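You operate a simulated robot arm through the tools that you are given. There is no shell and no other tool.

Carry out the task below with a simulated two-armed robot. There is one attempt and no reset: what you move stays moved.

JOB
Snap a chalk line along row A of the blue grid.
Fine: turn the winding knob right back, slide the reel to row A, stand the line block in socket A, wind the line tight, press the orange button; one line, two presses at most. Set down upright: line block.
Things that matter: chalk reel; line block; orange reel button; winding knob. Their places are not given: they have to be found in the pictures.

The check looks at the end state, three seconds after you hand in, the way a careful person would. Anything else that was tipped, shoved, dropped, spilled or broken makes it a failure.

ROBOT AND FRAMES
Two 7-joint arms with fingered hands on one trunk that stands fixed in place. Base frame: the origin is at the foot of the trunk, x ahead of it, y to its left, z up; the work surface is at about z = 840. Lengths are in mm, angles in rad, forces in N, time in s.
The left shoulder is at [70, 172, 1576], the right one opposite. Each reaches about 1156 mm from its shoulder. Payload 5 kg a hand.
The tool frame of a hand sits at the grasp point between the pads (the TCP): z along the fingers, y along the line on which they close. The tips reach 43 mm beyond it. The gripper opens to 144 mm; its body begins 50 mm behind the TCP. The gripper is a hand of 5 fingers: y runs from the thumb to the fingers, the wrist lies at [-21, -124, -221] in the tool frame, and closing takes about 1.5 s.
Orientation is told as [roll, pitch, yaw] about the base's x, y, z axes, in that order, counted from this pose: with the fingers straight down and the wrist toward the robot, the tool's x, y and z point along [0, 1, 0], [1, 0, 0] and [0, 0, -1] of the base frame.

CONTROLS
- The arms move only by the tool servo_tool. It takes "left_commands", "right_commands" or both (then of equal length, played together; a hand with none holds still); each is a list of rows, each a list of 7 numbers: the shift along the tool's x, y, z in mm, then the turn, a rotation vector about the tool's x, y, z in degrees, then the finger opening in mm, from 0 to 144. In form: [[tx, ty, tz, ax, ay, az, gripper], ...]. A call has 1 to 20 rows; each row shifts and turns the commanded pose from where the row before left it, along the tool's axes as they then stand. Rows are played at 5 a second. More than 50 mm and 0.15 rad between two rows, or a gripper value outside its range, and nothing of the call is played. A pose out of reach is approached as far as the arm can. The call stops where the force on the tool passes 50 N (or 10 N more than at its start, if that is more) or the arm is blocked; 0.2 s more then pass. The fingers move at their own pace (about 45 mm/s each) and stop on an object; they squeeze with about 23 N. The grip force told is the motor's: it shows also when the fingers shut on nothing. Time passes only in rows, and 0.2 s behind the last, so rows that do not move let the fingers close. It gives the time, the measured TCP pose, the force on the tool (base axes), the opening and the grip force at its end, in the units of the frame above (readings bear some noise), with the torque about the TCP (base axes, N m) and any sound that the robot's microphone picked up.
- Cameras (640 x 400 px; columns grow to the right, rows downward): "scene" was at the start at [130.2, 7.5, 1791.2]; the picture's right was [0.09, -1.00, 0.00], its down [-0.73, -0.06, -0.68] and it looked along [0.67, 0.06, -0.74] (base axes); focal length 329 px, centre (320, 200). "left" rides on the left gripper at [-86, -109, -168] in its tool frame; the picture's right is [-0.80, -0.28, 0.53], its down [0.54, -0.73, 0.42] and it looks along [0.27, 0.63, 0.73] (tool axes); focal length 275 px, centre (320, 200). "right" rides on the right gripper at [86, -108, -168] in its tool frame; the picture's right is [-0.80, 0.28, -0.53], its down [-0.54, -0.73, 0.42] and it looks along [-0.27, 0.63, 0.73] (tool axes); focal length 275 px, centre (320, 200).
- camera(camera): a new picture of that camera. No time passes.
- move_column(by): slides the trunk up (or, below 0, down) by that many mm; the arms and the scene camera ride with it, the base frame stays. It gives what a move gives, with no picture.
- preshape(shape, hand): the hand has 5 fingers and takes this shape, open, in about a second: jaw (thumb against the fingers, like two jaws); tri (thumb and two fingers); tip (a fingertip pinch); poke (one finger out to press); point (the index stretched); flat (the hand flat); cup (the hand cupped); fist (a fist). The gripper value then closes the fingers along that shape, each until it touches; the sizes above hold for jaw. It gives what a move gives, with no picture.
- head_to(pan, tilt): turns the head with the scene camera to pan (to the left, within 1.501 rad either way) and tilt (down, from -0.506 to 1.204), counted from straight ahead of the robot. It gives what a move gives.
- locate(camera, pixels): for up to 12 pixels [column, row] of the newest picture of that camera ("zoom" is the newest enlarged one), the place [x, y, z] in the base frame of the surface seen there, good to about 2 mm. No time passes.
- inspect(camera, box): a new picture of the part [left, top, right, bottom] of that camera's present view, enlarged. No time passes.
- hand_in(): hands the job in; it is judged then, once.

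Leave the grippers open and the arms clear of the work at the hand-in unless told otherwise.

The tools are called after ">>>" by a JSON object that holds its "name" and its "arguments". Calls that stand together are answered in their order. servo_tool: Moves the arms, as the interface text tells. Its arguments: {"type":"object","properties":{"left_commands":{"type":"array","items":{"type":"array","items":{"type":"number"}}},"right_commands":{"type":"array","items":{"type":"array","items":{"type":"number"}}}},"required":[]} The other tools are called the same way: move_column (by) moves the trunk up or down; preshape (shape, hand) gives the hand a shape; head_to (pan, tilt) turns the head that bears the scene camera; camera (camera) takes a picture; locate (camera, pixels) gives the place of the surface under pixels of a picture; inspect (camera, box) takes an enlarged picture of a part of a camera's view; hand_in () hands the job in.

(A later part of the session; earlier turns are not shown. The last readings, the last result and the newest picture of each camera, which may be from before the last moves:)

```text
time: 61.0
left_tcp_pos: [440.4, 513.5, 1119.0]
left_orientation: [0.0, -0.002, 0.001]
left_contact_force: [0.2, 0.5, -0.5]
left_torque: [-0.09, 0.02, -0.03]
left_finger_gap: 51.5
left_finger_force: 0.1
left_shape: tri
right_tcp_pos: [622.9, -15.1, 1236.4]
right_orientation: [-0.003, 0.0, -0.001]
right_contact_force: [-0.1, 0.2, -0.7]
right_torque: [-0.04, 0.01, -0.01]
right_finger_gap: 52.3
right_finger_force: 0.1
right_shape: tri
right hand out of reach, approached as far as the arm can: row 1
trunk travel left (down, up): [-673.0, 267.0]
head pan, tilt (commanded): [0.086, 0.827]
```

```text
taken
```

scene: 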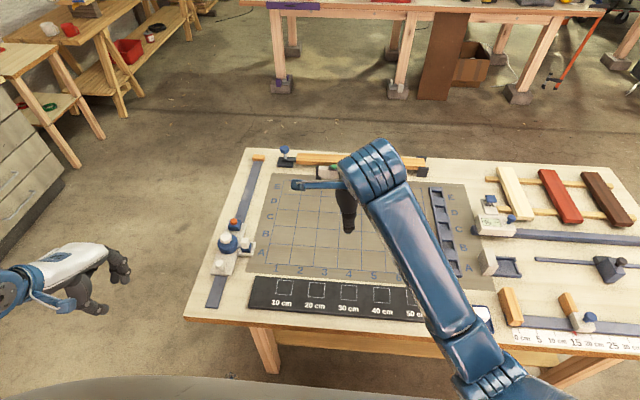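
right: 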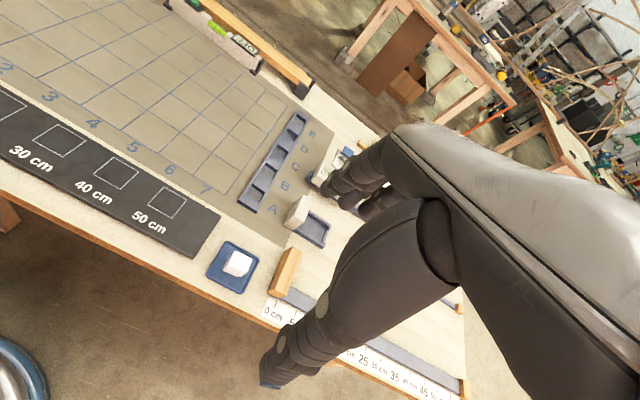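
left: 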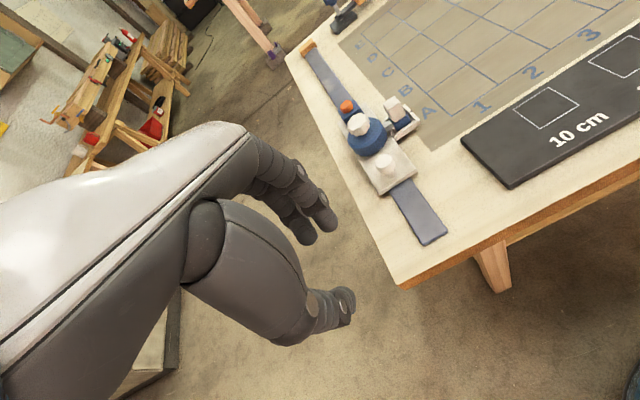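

The right hand is halfway. I continue to above the block at (738, 306, 1060).

>>> {"name": "servo_tool", "arguments": {"right_commands": [[35.7, 12.8, 19.6, 0, 0, 0, 52], [35.7, 12.8, 19.6, 0, 0, 0, 52], [35.7, 12.8, 19.6, 0, 0, 0, 52], [35.7, 12.8, 19.6, 0, 0, 0, 52], [35.7, 12.8, 19.6, 0, 0, 0, 52], [35.7, 12.8, 19.6, 0, 0, 0, 52], [35.7, 12.8, 19.6, 0, 0, 0, 52], [35.7, 12.8, 19.6, 0, 0, 0, 52], [35.7, 12.8, 19.6, 0, 0, 0, 52], [0, 0, 0, 0, 0, 0, 52]]}}

>>> {"name": "camera", "arguments": {"camera": "scene"}}

>>> {"name": "camera", "arguments": {"camera": "right"}}

```text
time: 62.4
left_tcp_pos: [440.8, 512.0, 1121.2]
left_orientation: [0.003, -0.001, 0.002]
left_contact_force: [0.6, 0.1, -0.4]
left_torque: [0.01, -0.01, -0.02]
left_finger_gap: 51.4
left_finger_force: 0.0
left_shape: tri
right_tcp_pos: [721.3, 70.8, 1053.3]
right_orientation: [-0.169, -0.002, -0.061]
right_contact_force: [0.2, -0.5, 0.1]
right_torque: [0.01, -0.01, 0.02]
right_finger_gap: 52.0
right_finger_force: 0.1
right_shape: tri
trunk travel left (down, up): [-673.0, 267.0]
head pan, tilt (commanded): [0.086, 0.827]
stopped in row 7 (right hand): the arm was blocked; the commanded pose is now the measured one
```

```text
taken
```

scene: 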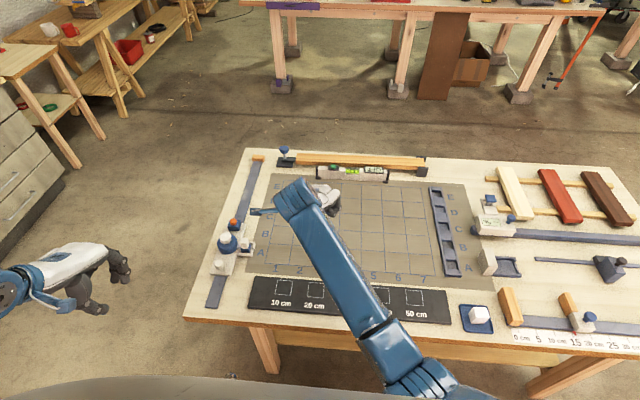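

```text
taken
```

right: 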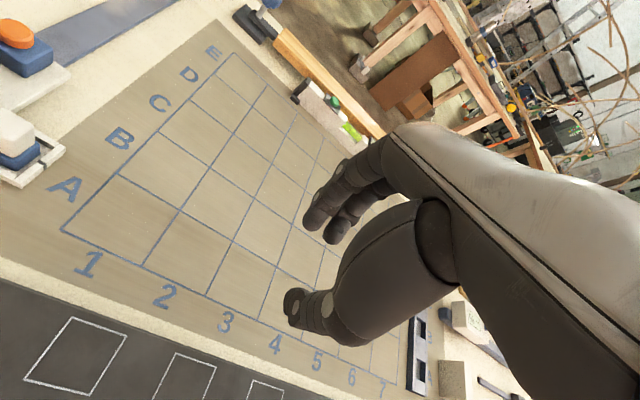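

The right arm got blocked at y ≈ 70 with yaw 0 (the wrist is cramped). I'll correct the tilt and turn the hand to yaw ≈ +45°, more in line with the forearm, then see how far it reaches.

>>> {"name": "servo_tool", "arguments": {"right_commands": [[0, 0, 0, 0, 4.8, 0, 52], [0, 0, 0, 0, 4.8, 0, 52], [0, 0, 0, 0, 0, -7.5, 52], [0, 0, 0, 0, 0, -7.5, 52], [0, 0, 0, 0, 0, -7.5, 52], [0, 0, 0, 0, 0, -7.5, 52], [0, 0, 0, 0, 0, -7.5, 52], [0, 0, 0, 0, 0, -7.5, 52], [0, 0, 0, 0, 0, 0, 52]]}}

>>> {"name": "camera", "arguments": {"camera": "scene"}}

```text
time: 64.4
left_tcp_pos: [440.9, 513.2, 1120.0]
left_orientation: [0.001, -0.004, 0.002]
left_contact_force: [-1.1, 0.4, -0.2]
left_torque: [0.01, 0.01, 0.01]
left_finger_gap: 51.5
left_finger_force: 0.0
left_shape: tri
right_tcp_pos: [719.2, 72.2, 1053.1]
right_orientation: [0.0, -0.002, 0.726]
right_contact_force: [-0.4, 1.1, 0.7]
right_torque: [0.0, -0.02, -0.01]
right_finger_gap: 52.1
right_finger_force: 0.1
right_shape: tri
trunk travel left (down, up): [-673.0, 267.0]
head pan, tilt (commanded): [0.086, 0.827]
```

```text
taken
```

scene: 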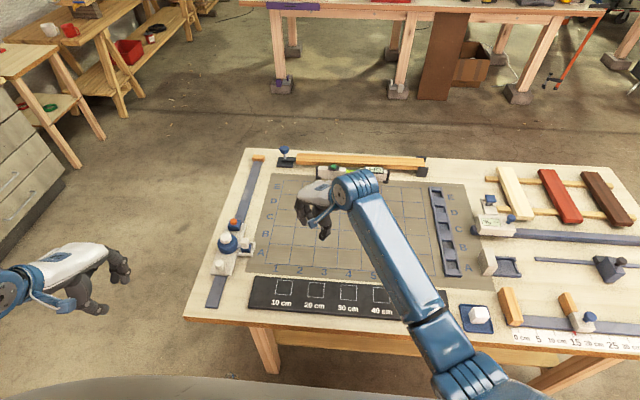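

The tilt is corrected and yaw is 0.73. I move on toward the block, keeping z ≈ 1053.

>>> {"name": "servo_tool", "arguments": {"right_commands": [[27.1, 28.3, 0, 0, 0, 0, 52], [27.1, 28.3, 0, 0, 0, 0, 52], [27.1, 28.3, 0, 0, 0, 0, 52], [27.1, 28.3, 0, 0, 0, 0, 52], [27.1, 28.3, 0, 0, 0, 0, 52], [27.1, 28.3, 0, 0, 0, 0, 52], [0, 0, 0, 0, 0, 0, 52]]}}

>>> {"name": "camera", "arguments": {"camera": "scene"}}

>>> {"name": "camera", "arguments": {"camera": "right"}}

```text
time: 66.2
left_tcp_pos: [438.6, 514.5, 1120.2]
left_orientation: [0.0, -0.003, 0.002]
left_contact_force: [-0.9, 0.2, 0.8]
left_torque: [-0.03, 0.0, 0.0]
left_finger_gap: 51.7
left_finger_force: 0.1
left_shape: tri
right_tcp_pos: [763.7, 243.3, 1021.0]
right_orientation: [-0.055, 0.04, 0.681]
right_contact_force: [-0.1, -0.1, -0.7]
right_torque: [-0.03, 0.03, 0.01]
right_finger_gap: 52.1
right_finger_force: 0.0
right_shape: tri
trunk travel left (down, up): [-673.0, 267.0]
head pan, tilt (commanded): [0.086, 0.827]
stopped in row 7 (right hand): the arm was blocked; the commanded pose is now the measured one
```

```text
taken
```

scene: 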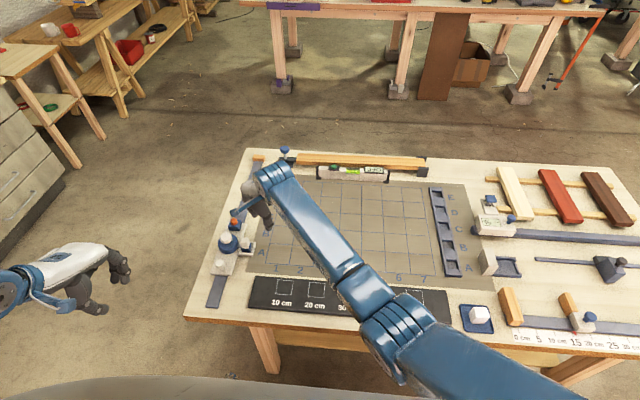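

```text
taken
```

right: 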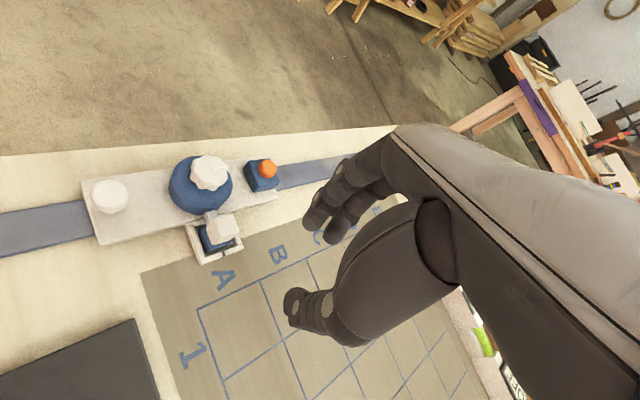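

Still limited at y ≈ 243. A better idea is to tilt the right hand about base x (fingers pointing left and down, forearm coming from the right) while keeping the closing axis along x. I need to check obstacles to the right of socket A for that tilt.

>>> {"name": "inspect", "arguments": {"camera": "scene", "box": [430, 190, 530, 290]}}

>>> {"name": "locate", "arguments": {"camera": "scene", "pixels": [[487, 250], [493, 253], [481, 255], [498, 272], [485, 274], [494, 262], [505, 259], [520, 275], [489, 225], [478, 234], [508, 237], [490, 198]]}}

```text
4.00 times, centred on (480, 240) of scene
```

zoom: 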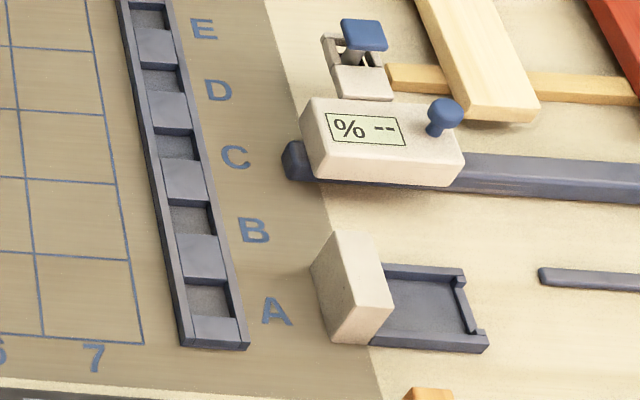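

```text
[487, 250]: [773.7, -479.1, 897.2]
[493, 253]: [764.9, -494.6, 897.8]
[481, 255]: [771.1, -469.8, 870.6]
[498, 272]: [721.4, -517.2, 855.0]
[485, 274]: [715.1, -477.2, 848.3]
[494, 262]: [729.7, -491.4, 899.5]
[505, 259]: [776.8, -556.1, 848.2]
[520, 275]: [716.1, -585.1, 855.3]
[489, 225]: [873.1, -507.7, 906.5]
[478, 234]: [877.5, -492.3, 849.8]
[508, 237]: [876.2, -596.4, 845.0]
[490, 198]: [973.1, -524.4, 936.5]
```

The white stop right of socket A spans y −468…−500 up to z 898, so a roll of about +33° leaves clearance there. I back off to y ≈ 40, set yaw 0 and roll +33° in free space.

>>> {"name": "servo_tool", "arguments": {"right_commands": [[-23.8, -24.4, -9.8, 0, 0, 0, 52], [-23.8, -24.4, -9.8, 0, 0, 0, 52], [-23.8, -24.4, -9.8, 0, 0, 0, 52], [-23.8, -24.4, -9.8, 0, 0, 0, 52], [-23.8, -24.4, -9.8, 0, 0, 0, 52], [-23.8, -24.4, -9.8, 0, 0, 0, 52], [0, 0, 0, 0, 0, 6.5, 52], [0, 0, 0, 0, 0, 6.5, 52], [0, 0, 0, 0, 0, 6.5, 52], [0, 0, 0, 0, 0, 6.5, 52], [0, 0, 0, 0, 0, 6.5, 52], [0, 0, 0, 0, 0, 6.5, 52], [0, 0, 0, 0, 6.6, 0, 52], [0, 0, 0, 0, 6.6, 0, 52], [0, 0, 0, 0, 6.6, 0, 52], [0, 0, 0, 0, 6.6, 0, 52], [0, 0, 0, 0, 6.6, 0, 52], [0, 0, 0, 0, 0, 0, 52]]}}

>>> {"name": "camera", "arguments": {"camera": "scene"}}

```text
time: 70.0
left_tcp_pos: [440.6, 513.1, 1120.5]
left_orientation: [0.0, -0.004, 0.002]
left_contact_force: [-0.5, -0.4, -0.2]
left_torque: [0.01, -0.01, 0.02]
left_finger_gap: 51.4
left_finger_force: 0.0
left_shape: tri
right_tcp_pos: [739.0, 41.0, 1091.3]
right_orientation: [0.504, -0.001, 0.0]
right_contact_force: [-0.9, -0.5, 0.3]
right_torque: [0.01, -0.02, 0.0]
right_finger_gap: 51.9
right_finger_force: 0.0
right_shape: tri
trunk travel left (down, up): [-673.0, 267.0]
head pan, tilt (commanded): [0.086, 0.827]
```

```text
taken
```

scene: 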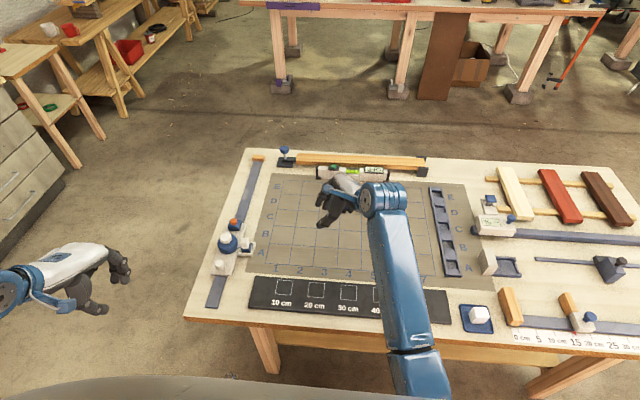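

Orientation is exactly roll 0.50, yaw 0. Now I move toward the block: +190 mm in y, −30 in z.

>>> {"name": "servo_tool", "arguments": {"right_commands": [[30.4, 0, 23.6, 0, 0, 0, 52], [30.4, 0, 23.6, 0, 0, 0, 52], [30.4, 0, 23.6, 0, 0, 0, 52], [30.4, 0, 23.6, 0, 0, 0, 52], [30.4, 0, 23.6, 0, 0, 0, 52], [0, 0, 0, 0, 0, 0, 52]]}}

>>> {"name": "camera", "arguments": {"camera": "scene"}}

>>> {"name": "camera", "arguments": {"camera": "right"}}

```text
time: 71.0
left_tcp_pos: [440.3, 512.8, 1120.2]
left_orientation: [0.002, -0.003, 0.002]
left_contact_force: [-0.2, -0.9, -0.7]
left_torque: [0.0, 0.0, -0.02]
left_finger_gap: 51.7
left_finger_force: 0.0
left_shape: tri
right_tcp_pos: [753.1, 61.0, 1012.2]
right_orientation: [0.351, -0.001, -0.041]
right_contact_force: [0.6, -0.4, -1.1]
right_torque: [0.01, -0.01, -0.01]
right_finger_gap: 52.1
right_finger_force: 0.1
right_shape: tri
trunk travel left (down, up): [-673.0, 267.0]
head pan, tilt (commanded): [0.086, 0.827]
stopped in row 4 (right hand): the arm was blocked; the commanded pose is now the measured one
```

```text
taken
```

scene: 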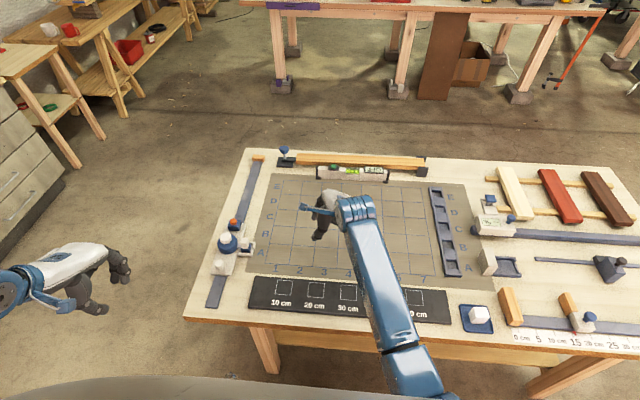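

```text
taken
```

right: 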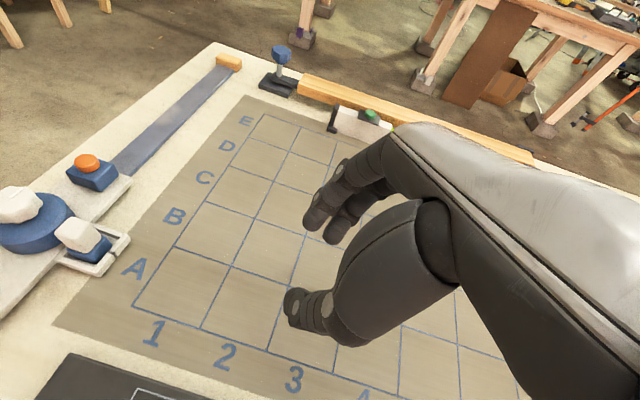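

The right arm is stopped by its own trunk around y ≈ 60. So I'll relay the block: the left hand carries it along row A to mid-grid (y ≈ 0), stands it upright there, and the right hand takes it on to socket A. I first withdraw the right hand and level it.

>>> {"name": "servo_tool", "arguments": {"right_commands": [[-29.6, -12.5, -28.1, 0, 0, 0, 52], [-29.6, -12.5, -28.1, 0, 0, 0, 52], [-29.6, -12.5, -28.1, 0, 0, 0, 52], [-29.6, -12.5, -28.1, 0, 0, 0, 52], [-29.6, -12.5, -28.1, 0, 0, 0, 52], [-29.6, -12.5, -28.1, 0, 0, 0, 52], [-29.6, -12.5, -28.1, 0, 0, 0, 52], [-29.6, -12.5, -28.1, 0, 0, 0, 52], [0, 0, 0, 0, -6.7, 0, 52], [0, 0, 0, 0, -6.7, 0, 52], [0, 0, 0, 0, -6.7, 0, 52], [0, 0, 0, 0, 0, -2.3, 52], [0, 0, 0, 0, 0, 0, 52]]}}

>>> {"name": "camera", "arguments": {"camera": "scene"}}

```text
time: 73.8
left_tcp_pos: [439.3, 512.6, 1119.8]
left_orientation: [-0.001, -0.002, 0.003]
left_contact_force: [-0.1, 0.0, 0.1]
left_torque: [0.0, 0.02, 0.01]
left_finger_gap: 51.6
left_finger_force: 0.0
left_shape: tri
right_tcp_pos: [640.2, -234.0, 1142.6]
right_orientation: [0.001, -0.003, -0.001]
right_contact_force: [0.8, -0.2, 0.5]
right_torque: [0.0, 0.01, 0.0]
right_finger_gap: 52.2
right_finger_force: 0.0
right_shape: tri
trunk travel left (down, up): [-673.0, 267.0]
head pan, tilt (commanded): [0.086, 0.827]
```

```text
taken
```

scene: 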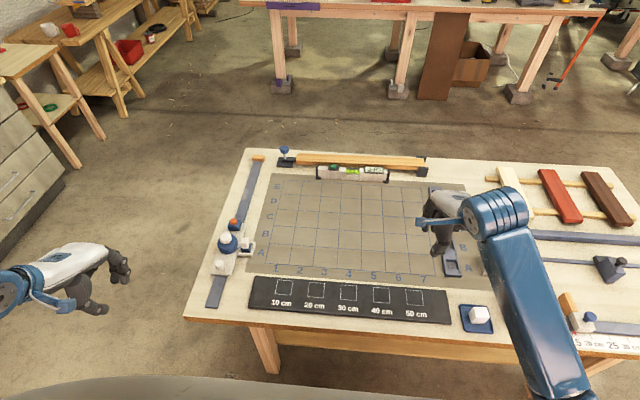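

Before picking, I test whether the left hand can reach (740, 0, 960) at yaw 0 in free air. First I move over the block, then across.

>>> {"name": "servo_tool", "arguments": {"left_commands": [[-23.1, 33.1, 6.7, 0, 0, 0, 52], [-23.1, 33.1, 6.7, 0, 0, 0, 52], [-23.1, 33.1, 6.7, 0, 0, 0, 52], [-23.1, 33.1, 6.7, 0, 0, 0, 52], [-23.1, 33.1, 6.7, 0, 0, 0, 52], [-23.1, 33.1, 6.7, 0, 0, 0, 52], [-23.1, 33.1, 6.7, 0, 0, 0, 52], [-23.1, 33.1, 6.7, 0, 0, 0, 52], [-23.1, 33.1, 6.7, 0, 0, 0, 52], [-38.1, 0, 10, 0, 0, 0, 52], [-38.1, 0, 10, 0, 0, 0, 52], [-38.1, 0, 10, 0, 0, 0, 52], [-38.1, 0, 10, 0, 0, 0, 52], [-38.1, 0, 10, 0, 0, 0, 52], [-38.1, 0, 15, 0, 0, 0, 52], [-38.1, 0, 15, 0, 0, 0, 52], [-38.1, 0, 20, 0, 0, 0, 52], [0, 0, 0, 0, 0, 0, 52]]}}

>>> {"name": "camera", "arguments": {"camera": "scene"}}

```text
time: 77.5
left_tcp_pos: [739.8, 1.3, 960.5]
left_orientation: [-0.002, -0.004, 0.003]
left_contact_force: [-0.1, 0.1, 0.3]
left_torque: [-0.07, 0.01, -0.01]
left_finger_gap: 51.5
left_finger_force: 0.1
left_shape: tri
right_tcp_pos: [640.5, -233.5, 1140.7]
right_orientation: [0.0, -0.002, 0.001]
right_contact_force: [0.2, -0.5, -0.6]
right_torque: [0.04, 0.0, 0.02]
right_finger_gap: 52.0
right_finger_force: 0.0
right_shape: tri
trunk travel left (down, up): [-673.0, 267.0]
head pan, tilt (commanded): [0.086, 0.827]
```

```text
taken
```

scene: 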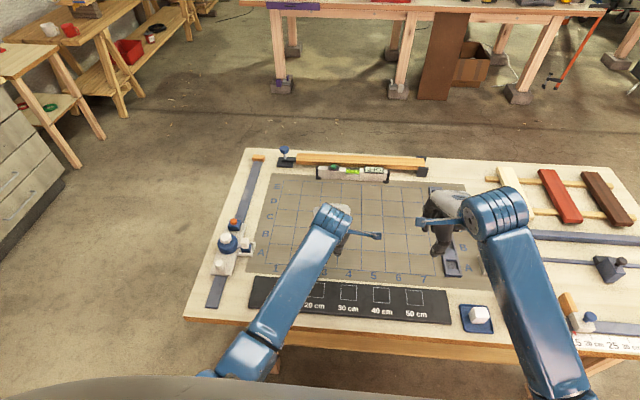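

The left hand reaches there cleanly. I test a bit further: y = −50, z = 930.

>>> {"name": "servo_tool", "arguments": {"left_commands": [[-25, 0, 15, 0, 0, 0, 52], [-25, 0, 15, 0, 0, 0, 52], [0, 0, 0, 0, 0, 0, 52]]}}

```text
time: 78.5
left_tcp_pos: [739.9, -12.1, 914.5]
left_orientation: [0.048, -0.001, 0.012]
left_contact_force: [0.7, 0.2, -0.3]
left_torque: [0.03, -0.04, 0.01]
left_finger_gap: 51.9
left_finger_force: 0.0
left_shape: tri
right_tcp_pos: [640.7, -234.7, 1142.0]
right_orientation: [0.004, -0.001, 0.001]
right_contact_force: [-0.2, 0.1, 0.0]
right_torque: [0.05, 0.0, 0.02]
right_finger_gap: 52.0
right_finger_force: 0.0
right_shape: tri
trunk travel left (down, up): [-673.0, 267.0]
head pan, tilt (commanded): [0.086, 0.827]
stopped in row 3 (left hand): the arm was blocked; the commanded pose is now the measured one
```

The left arm is limited to about y ≥ 0 at that height. New plan: the left hand stands the block at about y = 120 on row A, and the right hand takes it with yaw +90° (closing along y), which reaches farther left, and keeps that yaw to socket A. I'll bring the left hand back above the block and level it.

>>> {"name": "servo_tool", "arguments": {"left_commands": [[20, 0, -30, 0, 0, 0, 52], [30, 0, -30, 0, 0, 0, 52], [35, 0, -20, 0, -2.7, 0.7, 52], [40, 0, 0, 0, 0, 0, 52], [40, 0, 0, 0, 0, 0, 52], [40, 0, 0, 0, 0, 0, 52], [40, 0, 0, 0, 0, 0, 52], [40, 0, 0, 0, 0, 0, 52], [30, 0, 0, 0, 0, 0, 52], [0, 0, 0, 0, 0, 0, 52]]}}

>>> {"name": "inspect", "arguments": {"camera": "scene", "box": [205, 210, 295, 282]}}

>>> {"name": "camera", "arguments": {"camera": "left"}}

```text
time: 80.8
left_tcp_pos: [738.8, 297.8, 998.6]
left_orientation: [-0.001, -0.001, 0.0]
left_contact_force: [-0.1, -1.3, -0.6]
left_torque: [0.01, 0.02, 0.0]
left_finger_gap: 51.9
left_finger_force: 0.1
left_shape: tri
right_tcp_pos: [641.2, -233.9, 1141.2]
right_orientation: [0.003, -0.002, -0.001]
right_contact_force: [0.3, -0.6, 0.5]
right_torque: [0.02, 0.02, -0.01]
right_finger_gap: 52.3
right_finger_force: 0.1
right_shape: tri
trunk travel left (down, up): [-673.0, 267.0]
head pan, tilt (commanded): [0.086, 0.827]
```

```text
5.56 times, centred on (250, 246) of scene
```

zoom: 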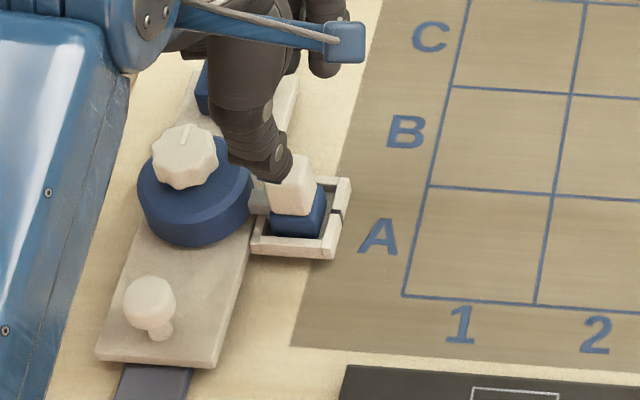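

```text
taken
```

left: 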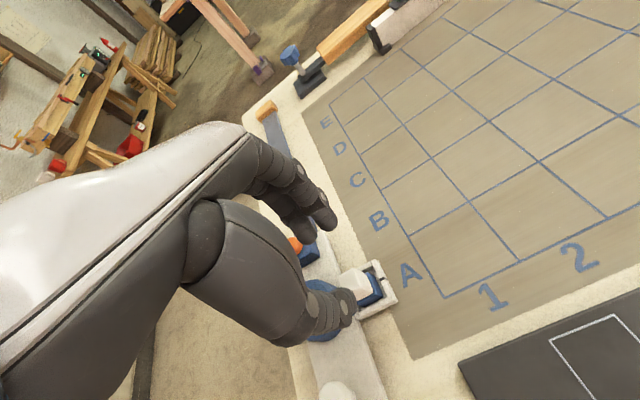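

I shift +8 mm in y to centre on the block (y ≈ 306) and descend to TCP z ≈ 922.

>>> {"name": "servo_tool", "arguments": {"left_commands": [[8.5, -0.8, 0, 0, 0, 0, 52], [0, 0, 30, 0, 0, 0, 52], [0, 0, 30, 0, 0, 0, 52], [0, 0, 10, 0, 0, 0, 52], [0, 0, 7, 0, 0, 0, 52], [0, 0, 0, 0, 0, 0, 52]]}}

>>> {"name": "inspect", "arguments": {"camera": "left", "box": [260, 150, 460, 370]}}

>>> {"name": "inspect", "arguments": {"camera": "scene", "box": [205, 210, 295, 282]}}

```text
time: 82.2
left_tcp_pos: [737.4, 305.7, 920.4]
left_orientation: [-0.002, 0.001, 0.0]
left_contact_force: [-0.3, 0.2, 0.0]
left_torque: [-0.01, -0.03, -0.01]
left_finger_gap: 51.9
left_finger_force: 0.1
left_shape: tri
right_tcp_pos: [639.1, -233.9, 1141.8]
right_orientation: [0.004, -0.001, 0.0]
right_contact_force: [-0.2, -0.7, 0.3]
right_torque: [0.01, -0.02, -0.02]
right_finger_gap: 52.1
right_finger_force: 0.2
right_shape: tri
trunk travel left (down, up): [-673.0, 267.0]
head pan, tilt (commanded): [0.086, 0.827]
```

```text
1.82 times, centred on (360, 260) of left
```

zoom: 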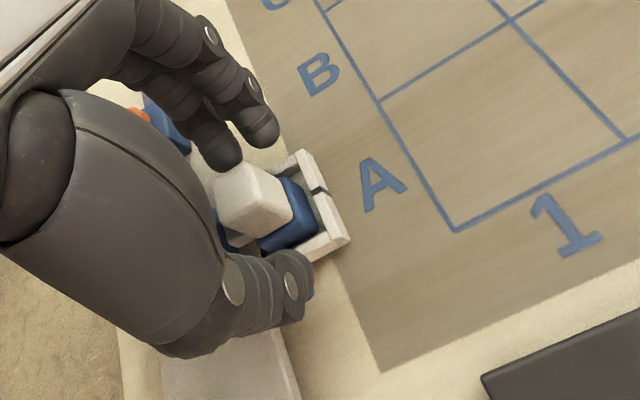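

```text
5.56 times, centred on (250, 246) of scene
```

zoom: 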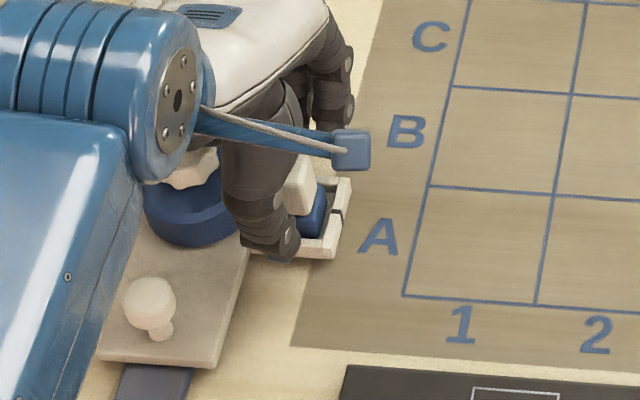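

The block's white top is between thumb and fingers. I close on it.

>>> {"name": "servo_tool", "arguments": {"left_commands": [[0, 0, 0, 0, 0, 0, 5], [0, 0, 0, 0, 0, 0, 5], [0, 0, 0, 0, 0, 0, 5], [0, 0, 0, 0, 0, 0, 5], [0, 0, 0, 0, 0, 0, 5], [0, 0, 0, 0, 0, 0, 5]]}}

>>> {"name": "inspect", "arguments": {"camera": "left", "box": [260, 150, 460, 370]}}

```text
time: 83.5
left_tcp_pos: [737.3, 306.4, 919.6]
left_orientation: [-0.004, 0.003, 0.0]
left_contact_force: [-0.5, -0.3, 0.5]
left_torque: [0.02, 0.02, 0.02]
left_finger_gap: 18.7
left_finger_force: 22.7
left_shape: tri
right_tcp_pos: [640.1, -234.2, 1141.9]
right_orientation: [0.005, -0.002, 0.001]
right_contact_force: [-0.2, 0.0, -0.1]
right_torque: [-0.02, -0.01, -0.03]
right_finger_gap: 52.0
right_finger_force: 0.0
right_shape: tri
trunk travel left (down, up): [-673.0, 267.0]
head pan, tilt (commanded): [0.086, 0.827]
```

```text
1.82 times, centred on (360, 260) of left
```

zoom: 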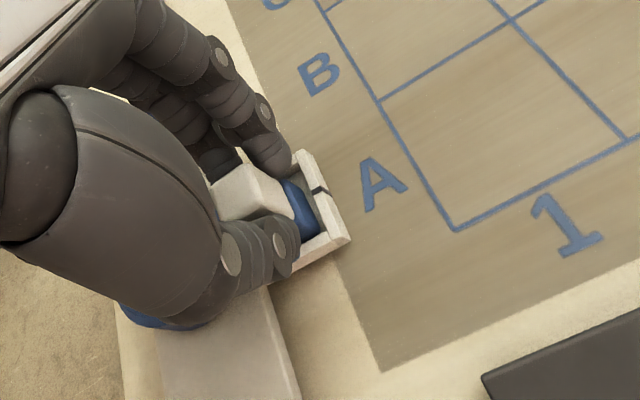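

Gripped (gap 18.7). I lift 30 mm straight up slowly and check force.

>>> {"name": "servo_tool", "arguments": {"left_commands": [[0, 0, -5, 0, 0, 0, 5], [0, 0, -8, 0, 0, 0, 5], [0, 0, -8, 0, 0, 0, 5], [0, 0, -9, 0, 0, 0, 5], [0, 0, 0, 0, 0, 0, 5]]}}

>>> {"name": "inspect", "arguments": {"camera": "left", "box": [260, 150, 460, 370]}}

>>> {"name": "inspect", "arguments": {"camera": "scene", "box": [205, 210, 295, 282]}}

```text
time: 84.8
left_tcp_pos: [737.8, 305.4, 951.6]
left_orientation: [-0.004, 0.002, -0.001]
left_contact_force: [-0.1, 0.2, -0.7]
left_torque: [0.0, 0.03, -0.01]
left_finger_gap: 18.5
left_finger_force: 23.5
left_shape: tri
right_tcp_pos: [640.9, -233.3, 1141.8]
right_orientation: [0.003, -0.002, 0.002]
right_contact_force: [-0.6, 0.1, 0.0]
right_torque: [0.01, 0.02, 0.02]
right_finger_gap: 52.3
right_finger_force: 0.0
right_shape: tri
trunk travel left (down, up): [-673.0, 267.0]
head pan, tilt (commanded): [0.086, 0.827]
```

```text
1.82 times, centred on (360, 260) of left
```

zoom: 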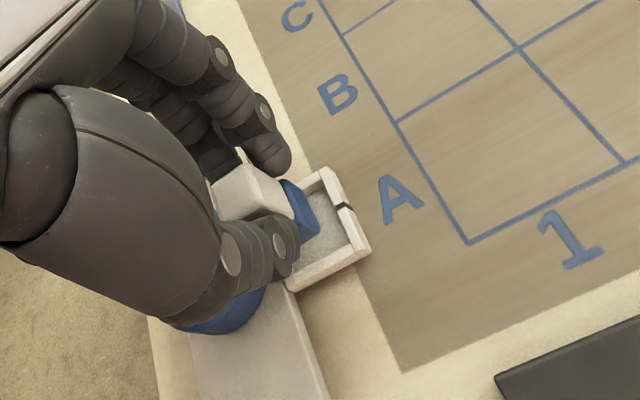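

```text
5.56 times, centred on (250, 246) of scene
```

zoom: 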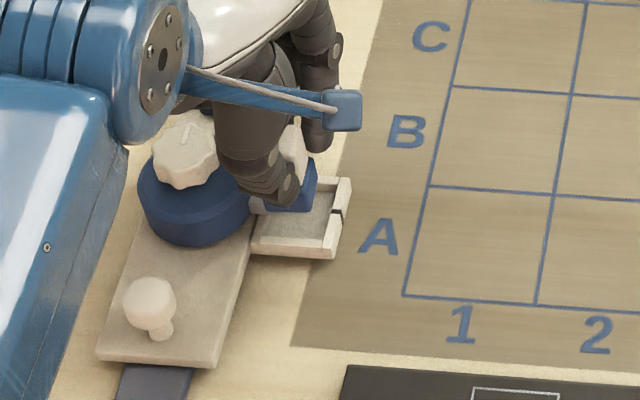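

The block is clear of the cradle. I carry it toward −y by 185 mm at this height.

>>> {"name": "servo_tool", "arguments": {"left_commands": [[-15, 0, 0, 0, 0, 0, 5], [-20, 0, 0, 0, 0, 0, 5], [-20, 0, 0, 0, 0, 0, 5], [-20, 0, 0, 0, 0, 0, 5], [-20, 0, 0, 0, 0, 0, 5], [-20, 0, 0, 0, 0, 0, 5], [-20, 0, 0, 0, 0, 0, 5], [-20, 0, 0, 0, 0, 0, 5], [-20, 0, 0, 0, 0, 0, 5], [-10, 2.5, 0, 0, 0, 0, 5], [0, 0, 0, 0, 0, 0, 5]]}}

>>> {"name": "camera", "arguments": {"camera": "scene"}}

>>> {"name": "inspect", "arguments": {"camera": "left", "box": [220, 130, 460, 370]}}

```text
time: 87.2
left_tcp_pos: [740.3, 120.4, 950.8]
left_orientation: [-0.005, 0.001, 0.001]
left_contact_force: [0.3, 0.3, -0.9]
left_torque: [-0.01, -0.01, 0.0]
left_finger_gap: 18.8
left_finger_force: 23.1
left_shape: tri
right_tcp_pos: [640.5, -233.2, 1142.2]
right_orientation: [0.004, -0.002, 0.0]
right_contact_force: [-0.4, 0.6, 0.4]
right_torque: [-0.05, 0.03, -0.01]
right_finger_gap: 52.0
right_finger_force: 0.1
right_shape: tri
trunk travel left (down, up): [-673.0, 267.0]
head pan, tilt (commanded): [0.086, 0.827]
```

```text
taken
```

scene: 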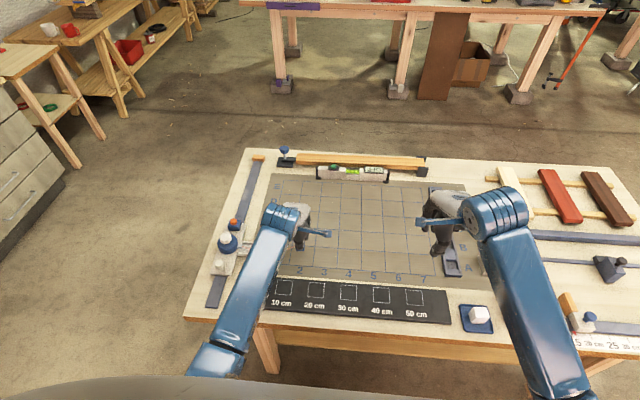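

```text
1.67 times, centred on (340, 250) of left
```

zoom: 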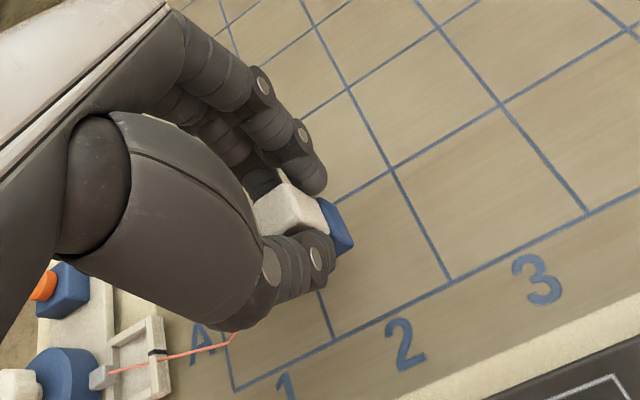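

The orange line pays out from the spout through the cradle notch with slack. I'll measure the cradle floor height from this view so I know the block's bottom height, then carry on to y ≈ 50.

>>> {"name": "locate", "arguments": {"camera": "zoom", "pixels": [[135, 355], [140, 375], [130, 345], [158, 330], [340, 225], [333, 210], [205, 348], [345, 248], [300, 195]]}}

>>> {"name": "servo_tool", "arguments": {"left_commands": [[-20, 0, 0, 0, 0, 0, 5], [-20, 0, 0, 0, 0, 0, 5], [-20, 0, 0, 0, 0, 0, 5], [-10, 0, 0, 0, 0, 0, 5], [0, 0, 0, 0, 0, 0, 5]]}}

>>> {"name": "inspect", "arguments": {"camera": "left", "box": [260, 180, 400, 320]}}

```text
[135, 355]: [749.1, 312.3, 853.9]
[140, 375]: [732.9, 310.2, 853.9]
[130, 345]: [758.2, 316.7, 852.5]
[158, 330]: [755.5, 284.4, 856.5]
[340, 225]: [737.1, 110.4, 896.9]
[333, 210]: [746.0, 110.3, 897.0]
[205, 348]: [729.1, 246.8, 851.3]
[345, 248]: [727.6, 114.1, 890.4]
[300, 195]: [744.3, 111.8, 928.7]
```

```text
time: 88.3
left_tcp_pos: [739.9, 50.9, 951.3]
left_orientation: [-0.001, -0.001, 0.0]
left_contact_force: [-0.2, 0.5, -0.4]
left_torque: [0.0, -0.02, -0.02]
left_finger_gap: 18.5
left_finger_force: 23.3
left_shape: tri
right_tcp_pos: [640.5, -233.2, 1141.6]
right_orientation: [0.003, -0.002, 0.001]
right_contact_force: [0.6, -0.5, -0.5]
right_torque: [0.0, 0.01, 0.01]
right_finger_gap: 52.3
right_finger_force: 0.0
right_shape: tri
trunk travel left (down, up): [-673.0, 267.0]
head pan, tilt (commanded): [0.086, 0.827]
```

```text
2.86 times, centred on (330, 250) of left
```

zoom: 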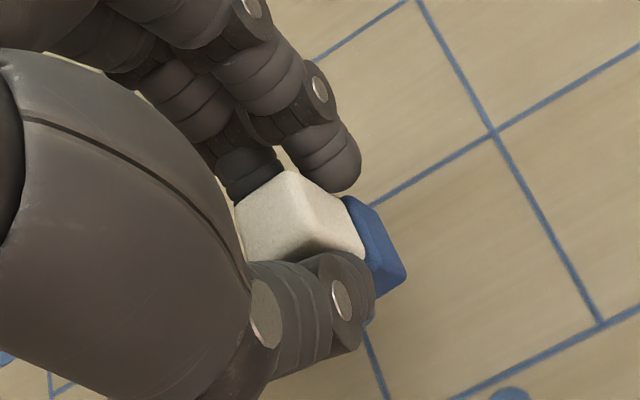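

The cradle floor is z ≈ 853, so the block bottom is about 67 mm below the TCP. I lower 39 mm, then in 2 mm steps, until I feel the surface.

>>> {"name": "servo_tool", "arguments": {"left_commands": [[0, 0, 15, 0, 0, 0, 5], [0, 0, 14, 0, 0, 0, 5], [0, 0, 8, 0, 0, 0, 5], [0, 0, 2, 0, 0, 0, 5], [0, 0, 0, 0, 0, 0, 5]]}}

>>> {"name": "inspect", "arguments": {"camera": "left", "box": [260, 180, 400, 320]}}

```text
time: 89.5
left_tcp_pos: [739.5, 50.5, 913.2]
left_orientation: [-0.004, 0.002, 0.001]
left_contact_force: [-0.1, -0.1, -0.8]
left_torque: [0.02, -0.02, -0.03]
left_finger_gap: 18.4
left_finger_force: 22.8
left_shape: tri
right_tcp_pos: [640.3, -233.6, 1141.2]
right_orientation: [0.004, 0.0, -0.001]
right_contact_force: [0.2, 1.2, -1.0]
right_torque: [0.0, 0.0, 0.01]
right_finger_gap: 52.0
right_finger_force: 0.0
right_shape: tri
trunk travel left (down, up): [-673.0, 267.0]
head pan, tilt (commanded): [0.086, 0.827]
```

```text
2.86 times, centred on (330, 250) of left
```

zoom: 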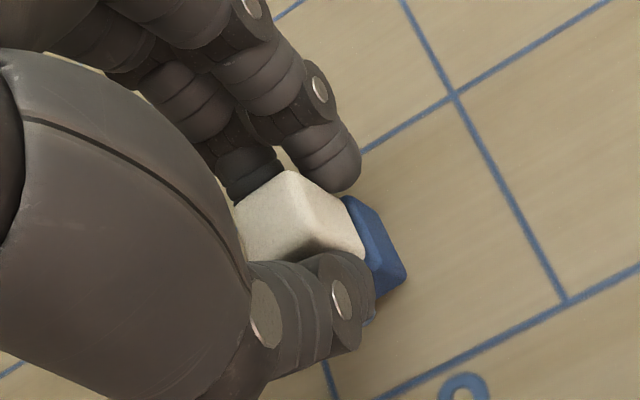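

No contact yet. I go down in 1.5 mm steps.

>>> {"name": "servo_tool", "arguments": {"left_commands": [[0, 0, 1.5, 0, 0, 0, 5], [0, 0, 1.5, 0, 0, 0, 5], [0, 0, 1.5, 0, 0, 0, 5], [0, 0, 0, 0, 0, 0, 5]]}}

```text
time: 90.5
left_tcp_pos: [741.4, 51.6, 907.1]
left_orientation: [-0.002, 0.001, 0.001]
left_contact_force: [-0.6, -0.3, -0.9]
left_torque: [0.05, -0.01, -0.02]
left_finger_gap: 18.8
left_finger_force: 23.2
left_shape: tri
right_tcp_pos: [639.4, -233.6, 1141.1]
right_orientation: [0.002, -0.003, 0.001]
right_contact_force: [0.2, -0.1, -0.1]
right_torque: [0.0, 0.0, 0.01]
right_finger_gap: 52.2
right_finger_force: 0.0
right_shape: tri
trunk travel left (down, up): [-673.0, 267.0]
head pan, tilt (commanded): [0.086, 0.827]
```

>>> {"name": "servo_tool", "arguments": {"left_commands": [[0, 0, 1, 0, 0, 0, 5], [0, 0, 1, 0, 0, 0, 5], [0, 0, 0, 0, 0, 0, 5]]}}

>>> {"name": "inspect", "arguments": {"camera": "left", "box": [280, 190, 380, 290]}}

```text
time: 91.3
left_tcp_pos: [741.1, 51.6, 907.7]
left_orientation: [-0.004, -0.001, 0.002]
left_contact_force: [-0.7, 0.6, 3.5]
left_torque: [0.01, -0.03, 0.03]
left_finger_gap: 18.7
left_finger_force: 22.9
left_shape: tri
right_tcp_pos: [639.3, -233.2, 1141.1]
right_orientation: [0.001, -0.003, -0.001]
right_contact_force: [0.6, -0.9, 0.3]
right_torque: [-0.02, 0.02, -0.01]
right_finger_gap: 52.0
right_finger_force: 0.0
right_shape: tri
trunk travel left (down, up): [-673.0, 267.0]
head pan, tilt (commanded): [0.086, 0.827]
```

```text
4.00 times, centred on (330, 240) of left
```

zoom: 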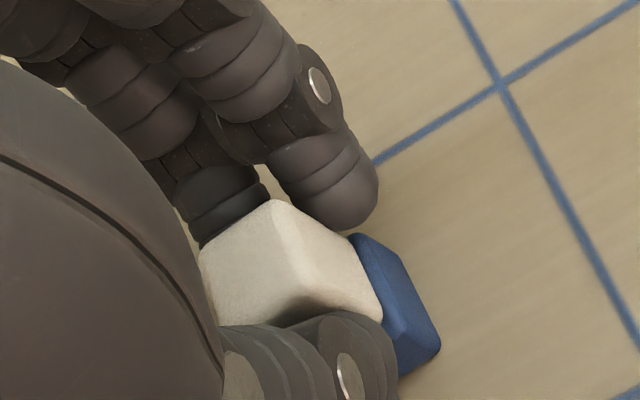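

3.5 N upward: the block stands on the board. I open the fingers gradually and look at it before lifting.

>>> {"name": "servo_tool", "arguments": {"left_commands": [[0, 0, 0, 0, 0, 0, 21], [0, 0, 0, 0, 0, 0, 25], [0, 0, 0, 0, 0, 0, 32], [0, 0, 0, 0, 0, 0, 42], [0, 0, 0, 0, 0, 0, 52], [0, 0, 0, 0, 0, 0, 52]]}}

>>> {"name": "inspect", "arguments": {"camera": "left", "box": [260, 170, 420, 330]}}

```text
time: 92.8
left_tcp_pos: [740.8, 51.7, 906.3]
left_orientation: [-0.004, -0.001, 0.0]
left_contact_force: [0.1, -0.3, 0.6]
left_torque: [-0.04, 0.01, 0.01]
left_finger_gap: 51.6
left_finger_force: 0.0
left_shape: tri
right_tcp_pos: [640.9, -234.2, 1141.7]
right_orientation: [0.004, -0.003, 0.0]
right_contact_force: [-0.6, -0.3, 1.1]
right_torque: [0.01, -0.03, 0.0]
right_finger_gap: 52.4
right_finger_force: 0.1
right_shape: tri
trunk travel left (down, up): [-673.0, 267.0]
head pan, tilt (commanded): [0.086, 0.827]
```

```text
2.50 times, centred on (340, 250) of left
```

zoom: 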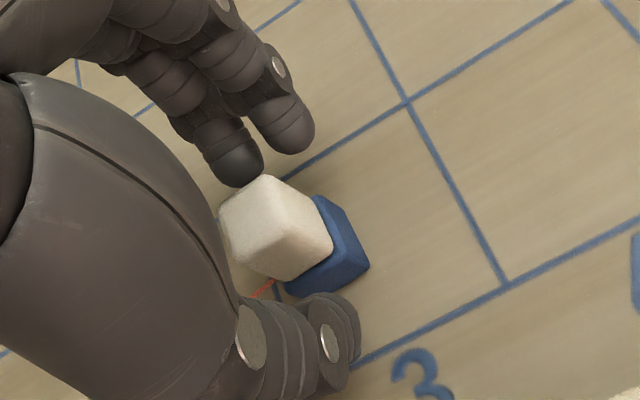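

The block stands upright on its own. I lift the left hand straight up and then move it away left and back.

>>> {"name": "servo_tool", "arguments": {"left_commands": [[0, 0, -10, 0, 0, 0, 54], [0, 0, -30, 0, 0, 0, 54], [0, 0, -40, 0, 0, 0, 54], [0, 0, -40, 0, 0, 0, 54], [35, -20, -10, 0, 0, 0, 54], [40, -25, 0, 0, 0, 0, 54], [40, -25, 0, 0, 0, 0, 54], [40, -25, 0, 0, 0, 0, 54], [40, -25, 0, 0, 0, 0, 54], [40, -25, 0, 0, 0, 0, 54], [40, -25, 0, 0, 0, 0, 54], [40, -25, 0, 0, 0, 0, 54], [40, -25, 0, 0, 0, 0, 54], [40, -25, 0, 0, 0, 0, 54], [20, -25, 0, 0, 0, 0, 54]]}}

>>> {"name": "camera", "arguments": {"camera": "scene"}}

>>> {"name": "inspect", "arguments": {"camera": "scene", "box": [205, 210, 375, 290]}}

```text
time: 96.0
left_tcp_pos: [469.8, 466.6, 1037.9]
left_orientation: [-0.002, -0.003, -0.003]
left_contact_force: [-0.5, -0.2, 0.2]
left_torque: [-0.01, -0.03, -0.02]
left_finger_gap: 54.2
left_finger_force: 0.0
left_shape: tri
right_tcp_pos: [639.6, -234.5, 1142.6]
right_orientation: [0.003, -0.004, -0.001]
right_contact_force: [-0.3, 0.1, 0.2]
right_torque: [0.02, -0.01, 0.02]
right_finger_gap: 52.0
right_finger_force: 0.0
right_shape: tri
trunk travel left (down, up): [-673.0, 267.0]
head pan, tilt (commanded): [0.086, 0.827]
```

```text
taken
```

scene: 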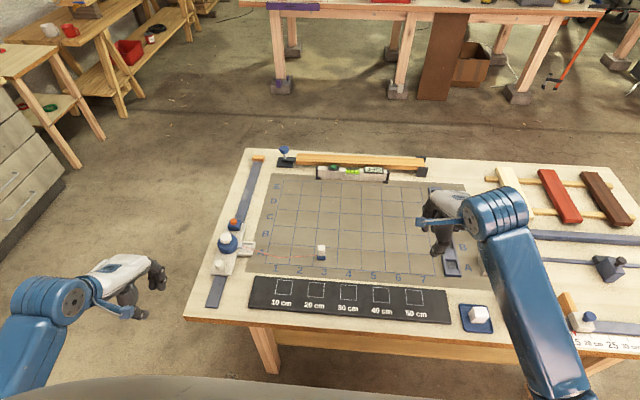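

```text
3.76 times, centred on (290, 250) of scene
```

zoom: 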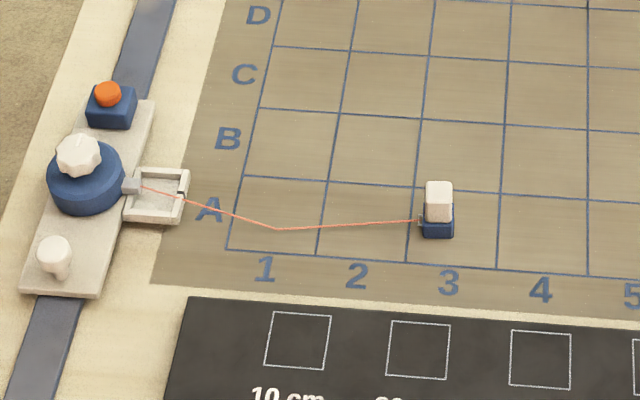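

The block stands upright at column 3 with a slack orange line. I'll measure it precisely for the right-hand pick.

>>> {"name": "inspect", "arguments": {"camera": "scene", "box": [300, 235, 345, 271]}}

>>> {"name": "locate", "arguments": {"camera": "zoom", "pixels": [[255, 150], [330, 152], [330, 200], [250, 200], [290, 175], [290, 230], [250, 290], [335, 290], [290, 335], [345, 240], [235, 270], [290, 265]]}}

```text
11.11 times, centred on (322, 253) of scene
```

zoom: 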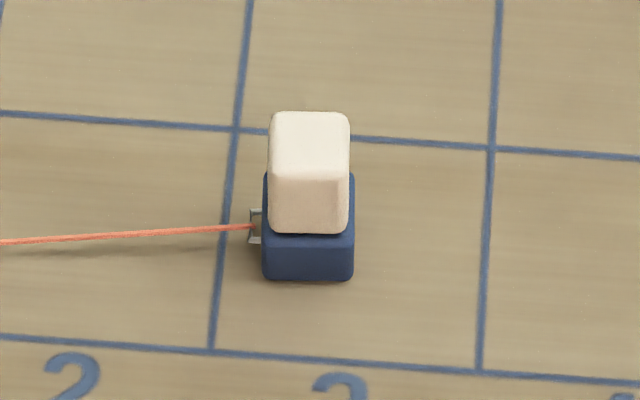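

```text
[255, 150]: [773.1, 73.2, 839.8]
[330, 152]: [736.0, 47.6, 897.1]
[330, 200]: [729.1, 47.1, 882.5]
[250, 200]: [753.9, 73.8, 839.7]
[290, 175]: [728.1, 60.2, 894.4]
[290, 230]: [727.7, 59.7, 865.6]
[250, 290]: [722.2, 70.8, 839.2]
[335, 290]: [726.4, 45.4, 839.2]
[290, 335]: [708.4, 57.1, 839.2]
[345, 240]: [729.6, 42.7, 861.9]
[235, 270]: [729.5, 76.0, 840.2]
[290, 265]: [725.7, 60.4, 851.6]
```

Block centre ≈ (739, 54), top z ≈ 895. Now I turn the right hand to yaw +90° in free air.

>>> {"name": "servo_tool", "arguments": {"right_commands": [[0, 0, 0, 0, 0, -7.5, 52], [0, 0, 0, 0, 0, -7.5, 52], [0, 0, 0, 0, 0, -7.5, 52], [0, 0, 0, 0, 0, -7.5, 52], [0, 0, 0, 0, 0, -7.5, 52], [0, 0, 0, 0, 0, -7.5, 52], [0, 0, 0, 0, 0, -7.5, 52], [0, 0, 0, 0, 0, -7.5, 52], [0, 0, 0, 0, 0, -7.5, 52], [0, 0, 0, 0, 0, -7.5, 52], [0, 0, 0, 0, 0, -7.5, 52], [0, 0, 0, 0, 0, -7.5, 52], [0, 0, 0, 0, 0, 0, 52]]}}

>>> {"name": "camera", "arguments": {"camera": "scene"}}

```text
time: 98.8
left_tcp_pos: [470.4, 467.0, 1035.5]
left_orientation: [-0.004, 0.001, -0.001]
left_contact_force: [-0.3, -0.6, 0.2]
left_torque: [-0.01, -0.03, 0.01]
left_finger_gap: 53.9
left_finger_force: 0.0
left_shape: tri
right_tcp_pos: [640.4, -234.0, 1142.3]
right_orientation: [-0.003, -0.004, 1.572]
right_contact_force: [0.4, -0.2, 0.7]
right_torque: [-0.01, 0.02, -0.01]
right_finger_gap: 52.2
right_finger_force: 0.1
right_shape: tri
trunk travel left (down, up): [-673.0, 267.0]
head pan, tilt (commanded): [0.086, 0.827]
```

```text
taken
```

scene: 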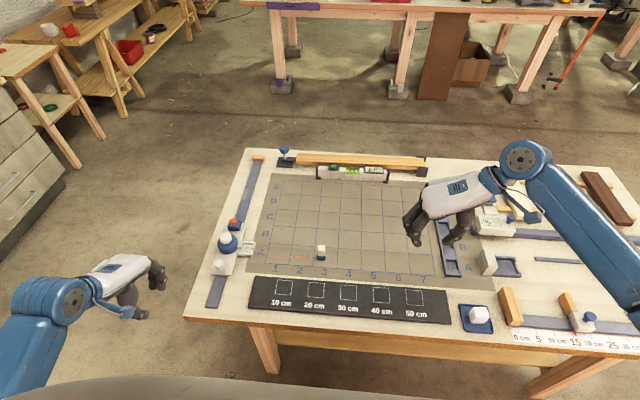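

Yaw +90° is fine. I test the placing pose first: above socket A at (740, −375, 1000).

>>> {"name": "servo_tool", "arguments": {"right_commands": [[-16.7, -23.5, 23.7, 0, 0, 0, 52], [-16.7, -23.5, 23.7, 0, 0, 0, 52], [-16.7, -23.5, 23.7, 0, 0, 0, 52], [-16.7, -23.5, 23.7, 0, 0, 0, 52], [-16.7, -23.5, 23.7, 0, 0, 0, 52], [-16.7, -23.5, 23.7, 0, 0, 0, 52], [0, 0, 0, 0, 0, 0, 52]]}}

>>> {"name": "camera", "arguments": {"camera": "scene"}}

>>> {"name": "inspect", "arguments": {"camera": "right", "box": [160, 100, 480, 380]}}

```text
time: 100.3
left_tcp_pos: [470.1, 465.8, 1035.6]
left_orientation: [-0.005, 0.0, 0.0]
left_contact_force: [-0.3, 0.1, -0.2]
left_torque: [0.02, -0.01, -0.01]
left_finger_gap: 53.9
left_finger_force: 0.0
left_shape: tri
right_tcp_pos: [740.9, -375.3, 1000.0]
right_orientation: [-0.004, -0.004, 1.571]
right_contact_force: [0.7, -0.7, 0.9]
right_torque: [-0.05, -0.03, 0.03]
right_finger_gap: 52.4
right_finger_force: 0.1
right_shape: tri
trunk travel left (down, up): [-673.0, 267.0]
head pan, tilt (commanded): [0.086, 0.827]
```

```text
taken
```

scene: 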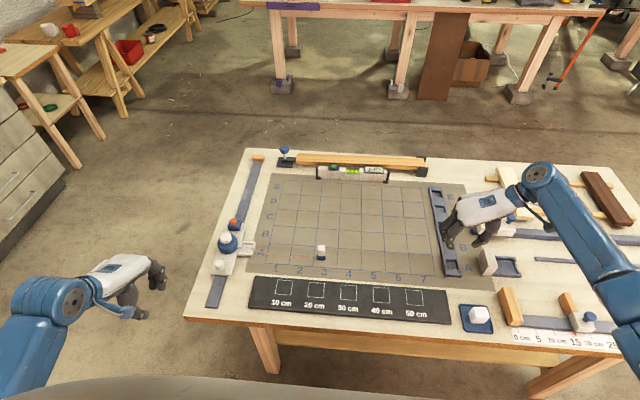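

```text
1.43 times, centred on (320, 240) of right
```

zoom: 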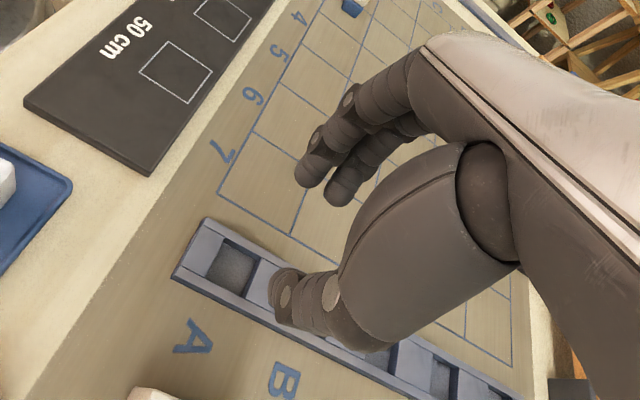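

The placing pose is reachable. Now I move along +y to above the block at y = 54, keeping z = 1000.

>>> {"name": "servo_tool", "arguments": {"right_commands": [[0, 39, 0, 0, 0, 0, 52], [0, 39, 0, 0, 0, 0, 52], [0, 39, 0, 0, 0, 0, 52], [0, 39, 0, 0, 0, 0, 52], [0, 39, 0, 0, 0, 0, 52], [0, 39, 0, 0, 0, 0, 52], [0, 39, 0, 0, 0, 0, 52], [0, 39, 0, 0, 0, 0, 52], [0, 39, 0, 0, 0, 0, 52], [0, 39, 0, 0, 0, 0, 52], [1, 39, 0, 0, 0, 0, 52], [0, 0, 0, 0, 0, 0, 52]]}}

>>> {"name": "camera", "arguments": {"camera": "right"}}

>>> {"name": "inspect", "arguments": {"camera": "scene", "box": [270, 190, 390, 280]}}

```text
time: 103.0
left_tcp_pos: [471.4, 466.0, 1036.0]
left_orientation: [-0.002, 0.001, 0.001]
left_contact_force: [-0.1, -0.3, -0.6]
left_torque: [0.02, 0.03, -0.02]
left_finger_gap: 54.0
left_finger_force: 0.1
left_shape: tri
right_tcp_pos: [740.4, 55.6, 1001.8]
right_orientation: [-0.003, -0.003, 1.57]
right_contact_force: [0.5, 0.2, 0.1]
right_torque: [0.02, 0.01, 0.01]
right_finger_gap: 52.2
right_finger_force: 0.1
right_shape: tri
trunk travel left (down, up): [-673.0, 267.0]
head pan, tilt (commanded): [0.086, 0.827]
```

```text
taken
```

right: 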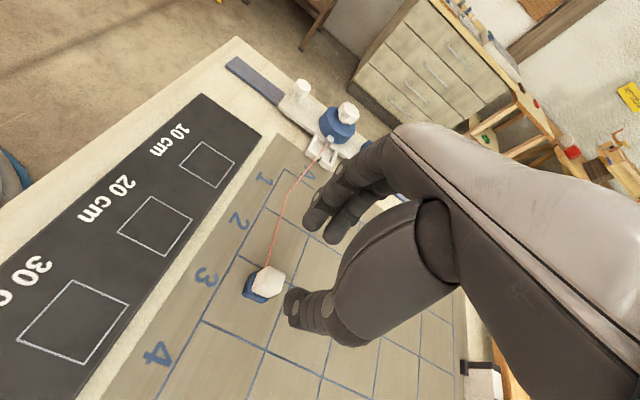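

```text
4.44 times, centred on (330, 235) of scene
```

zoom: 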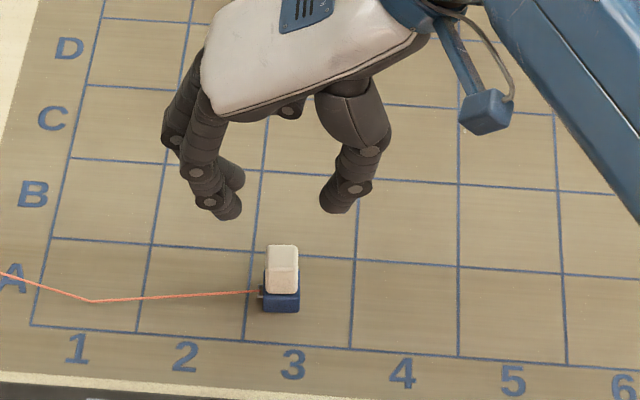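

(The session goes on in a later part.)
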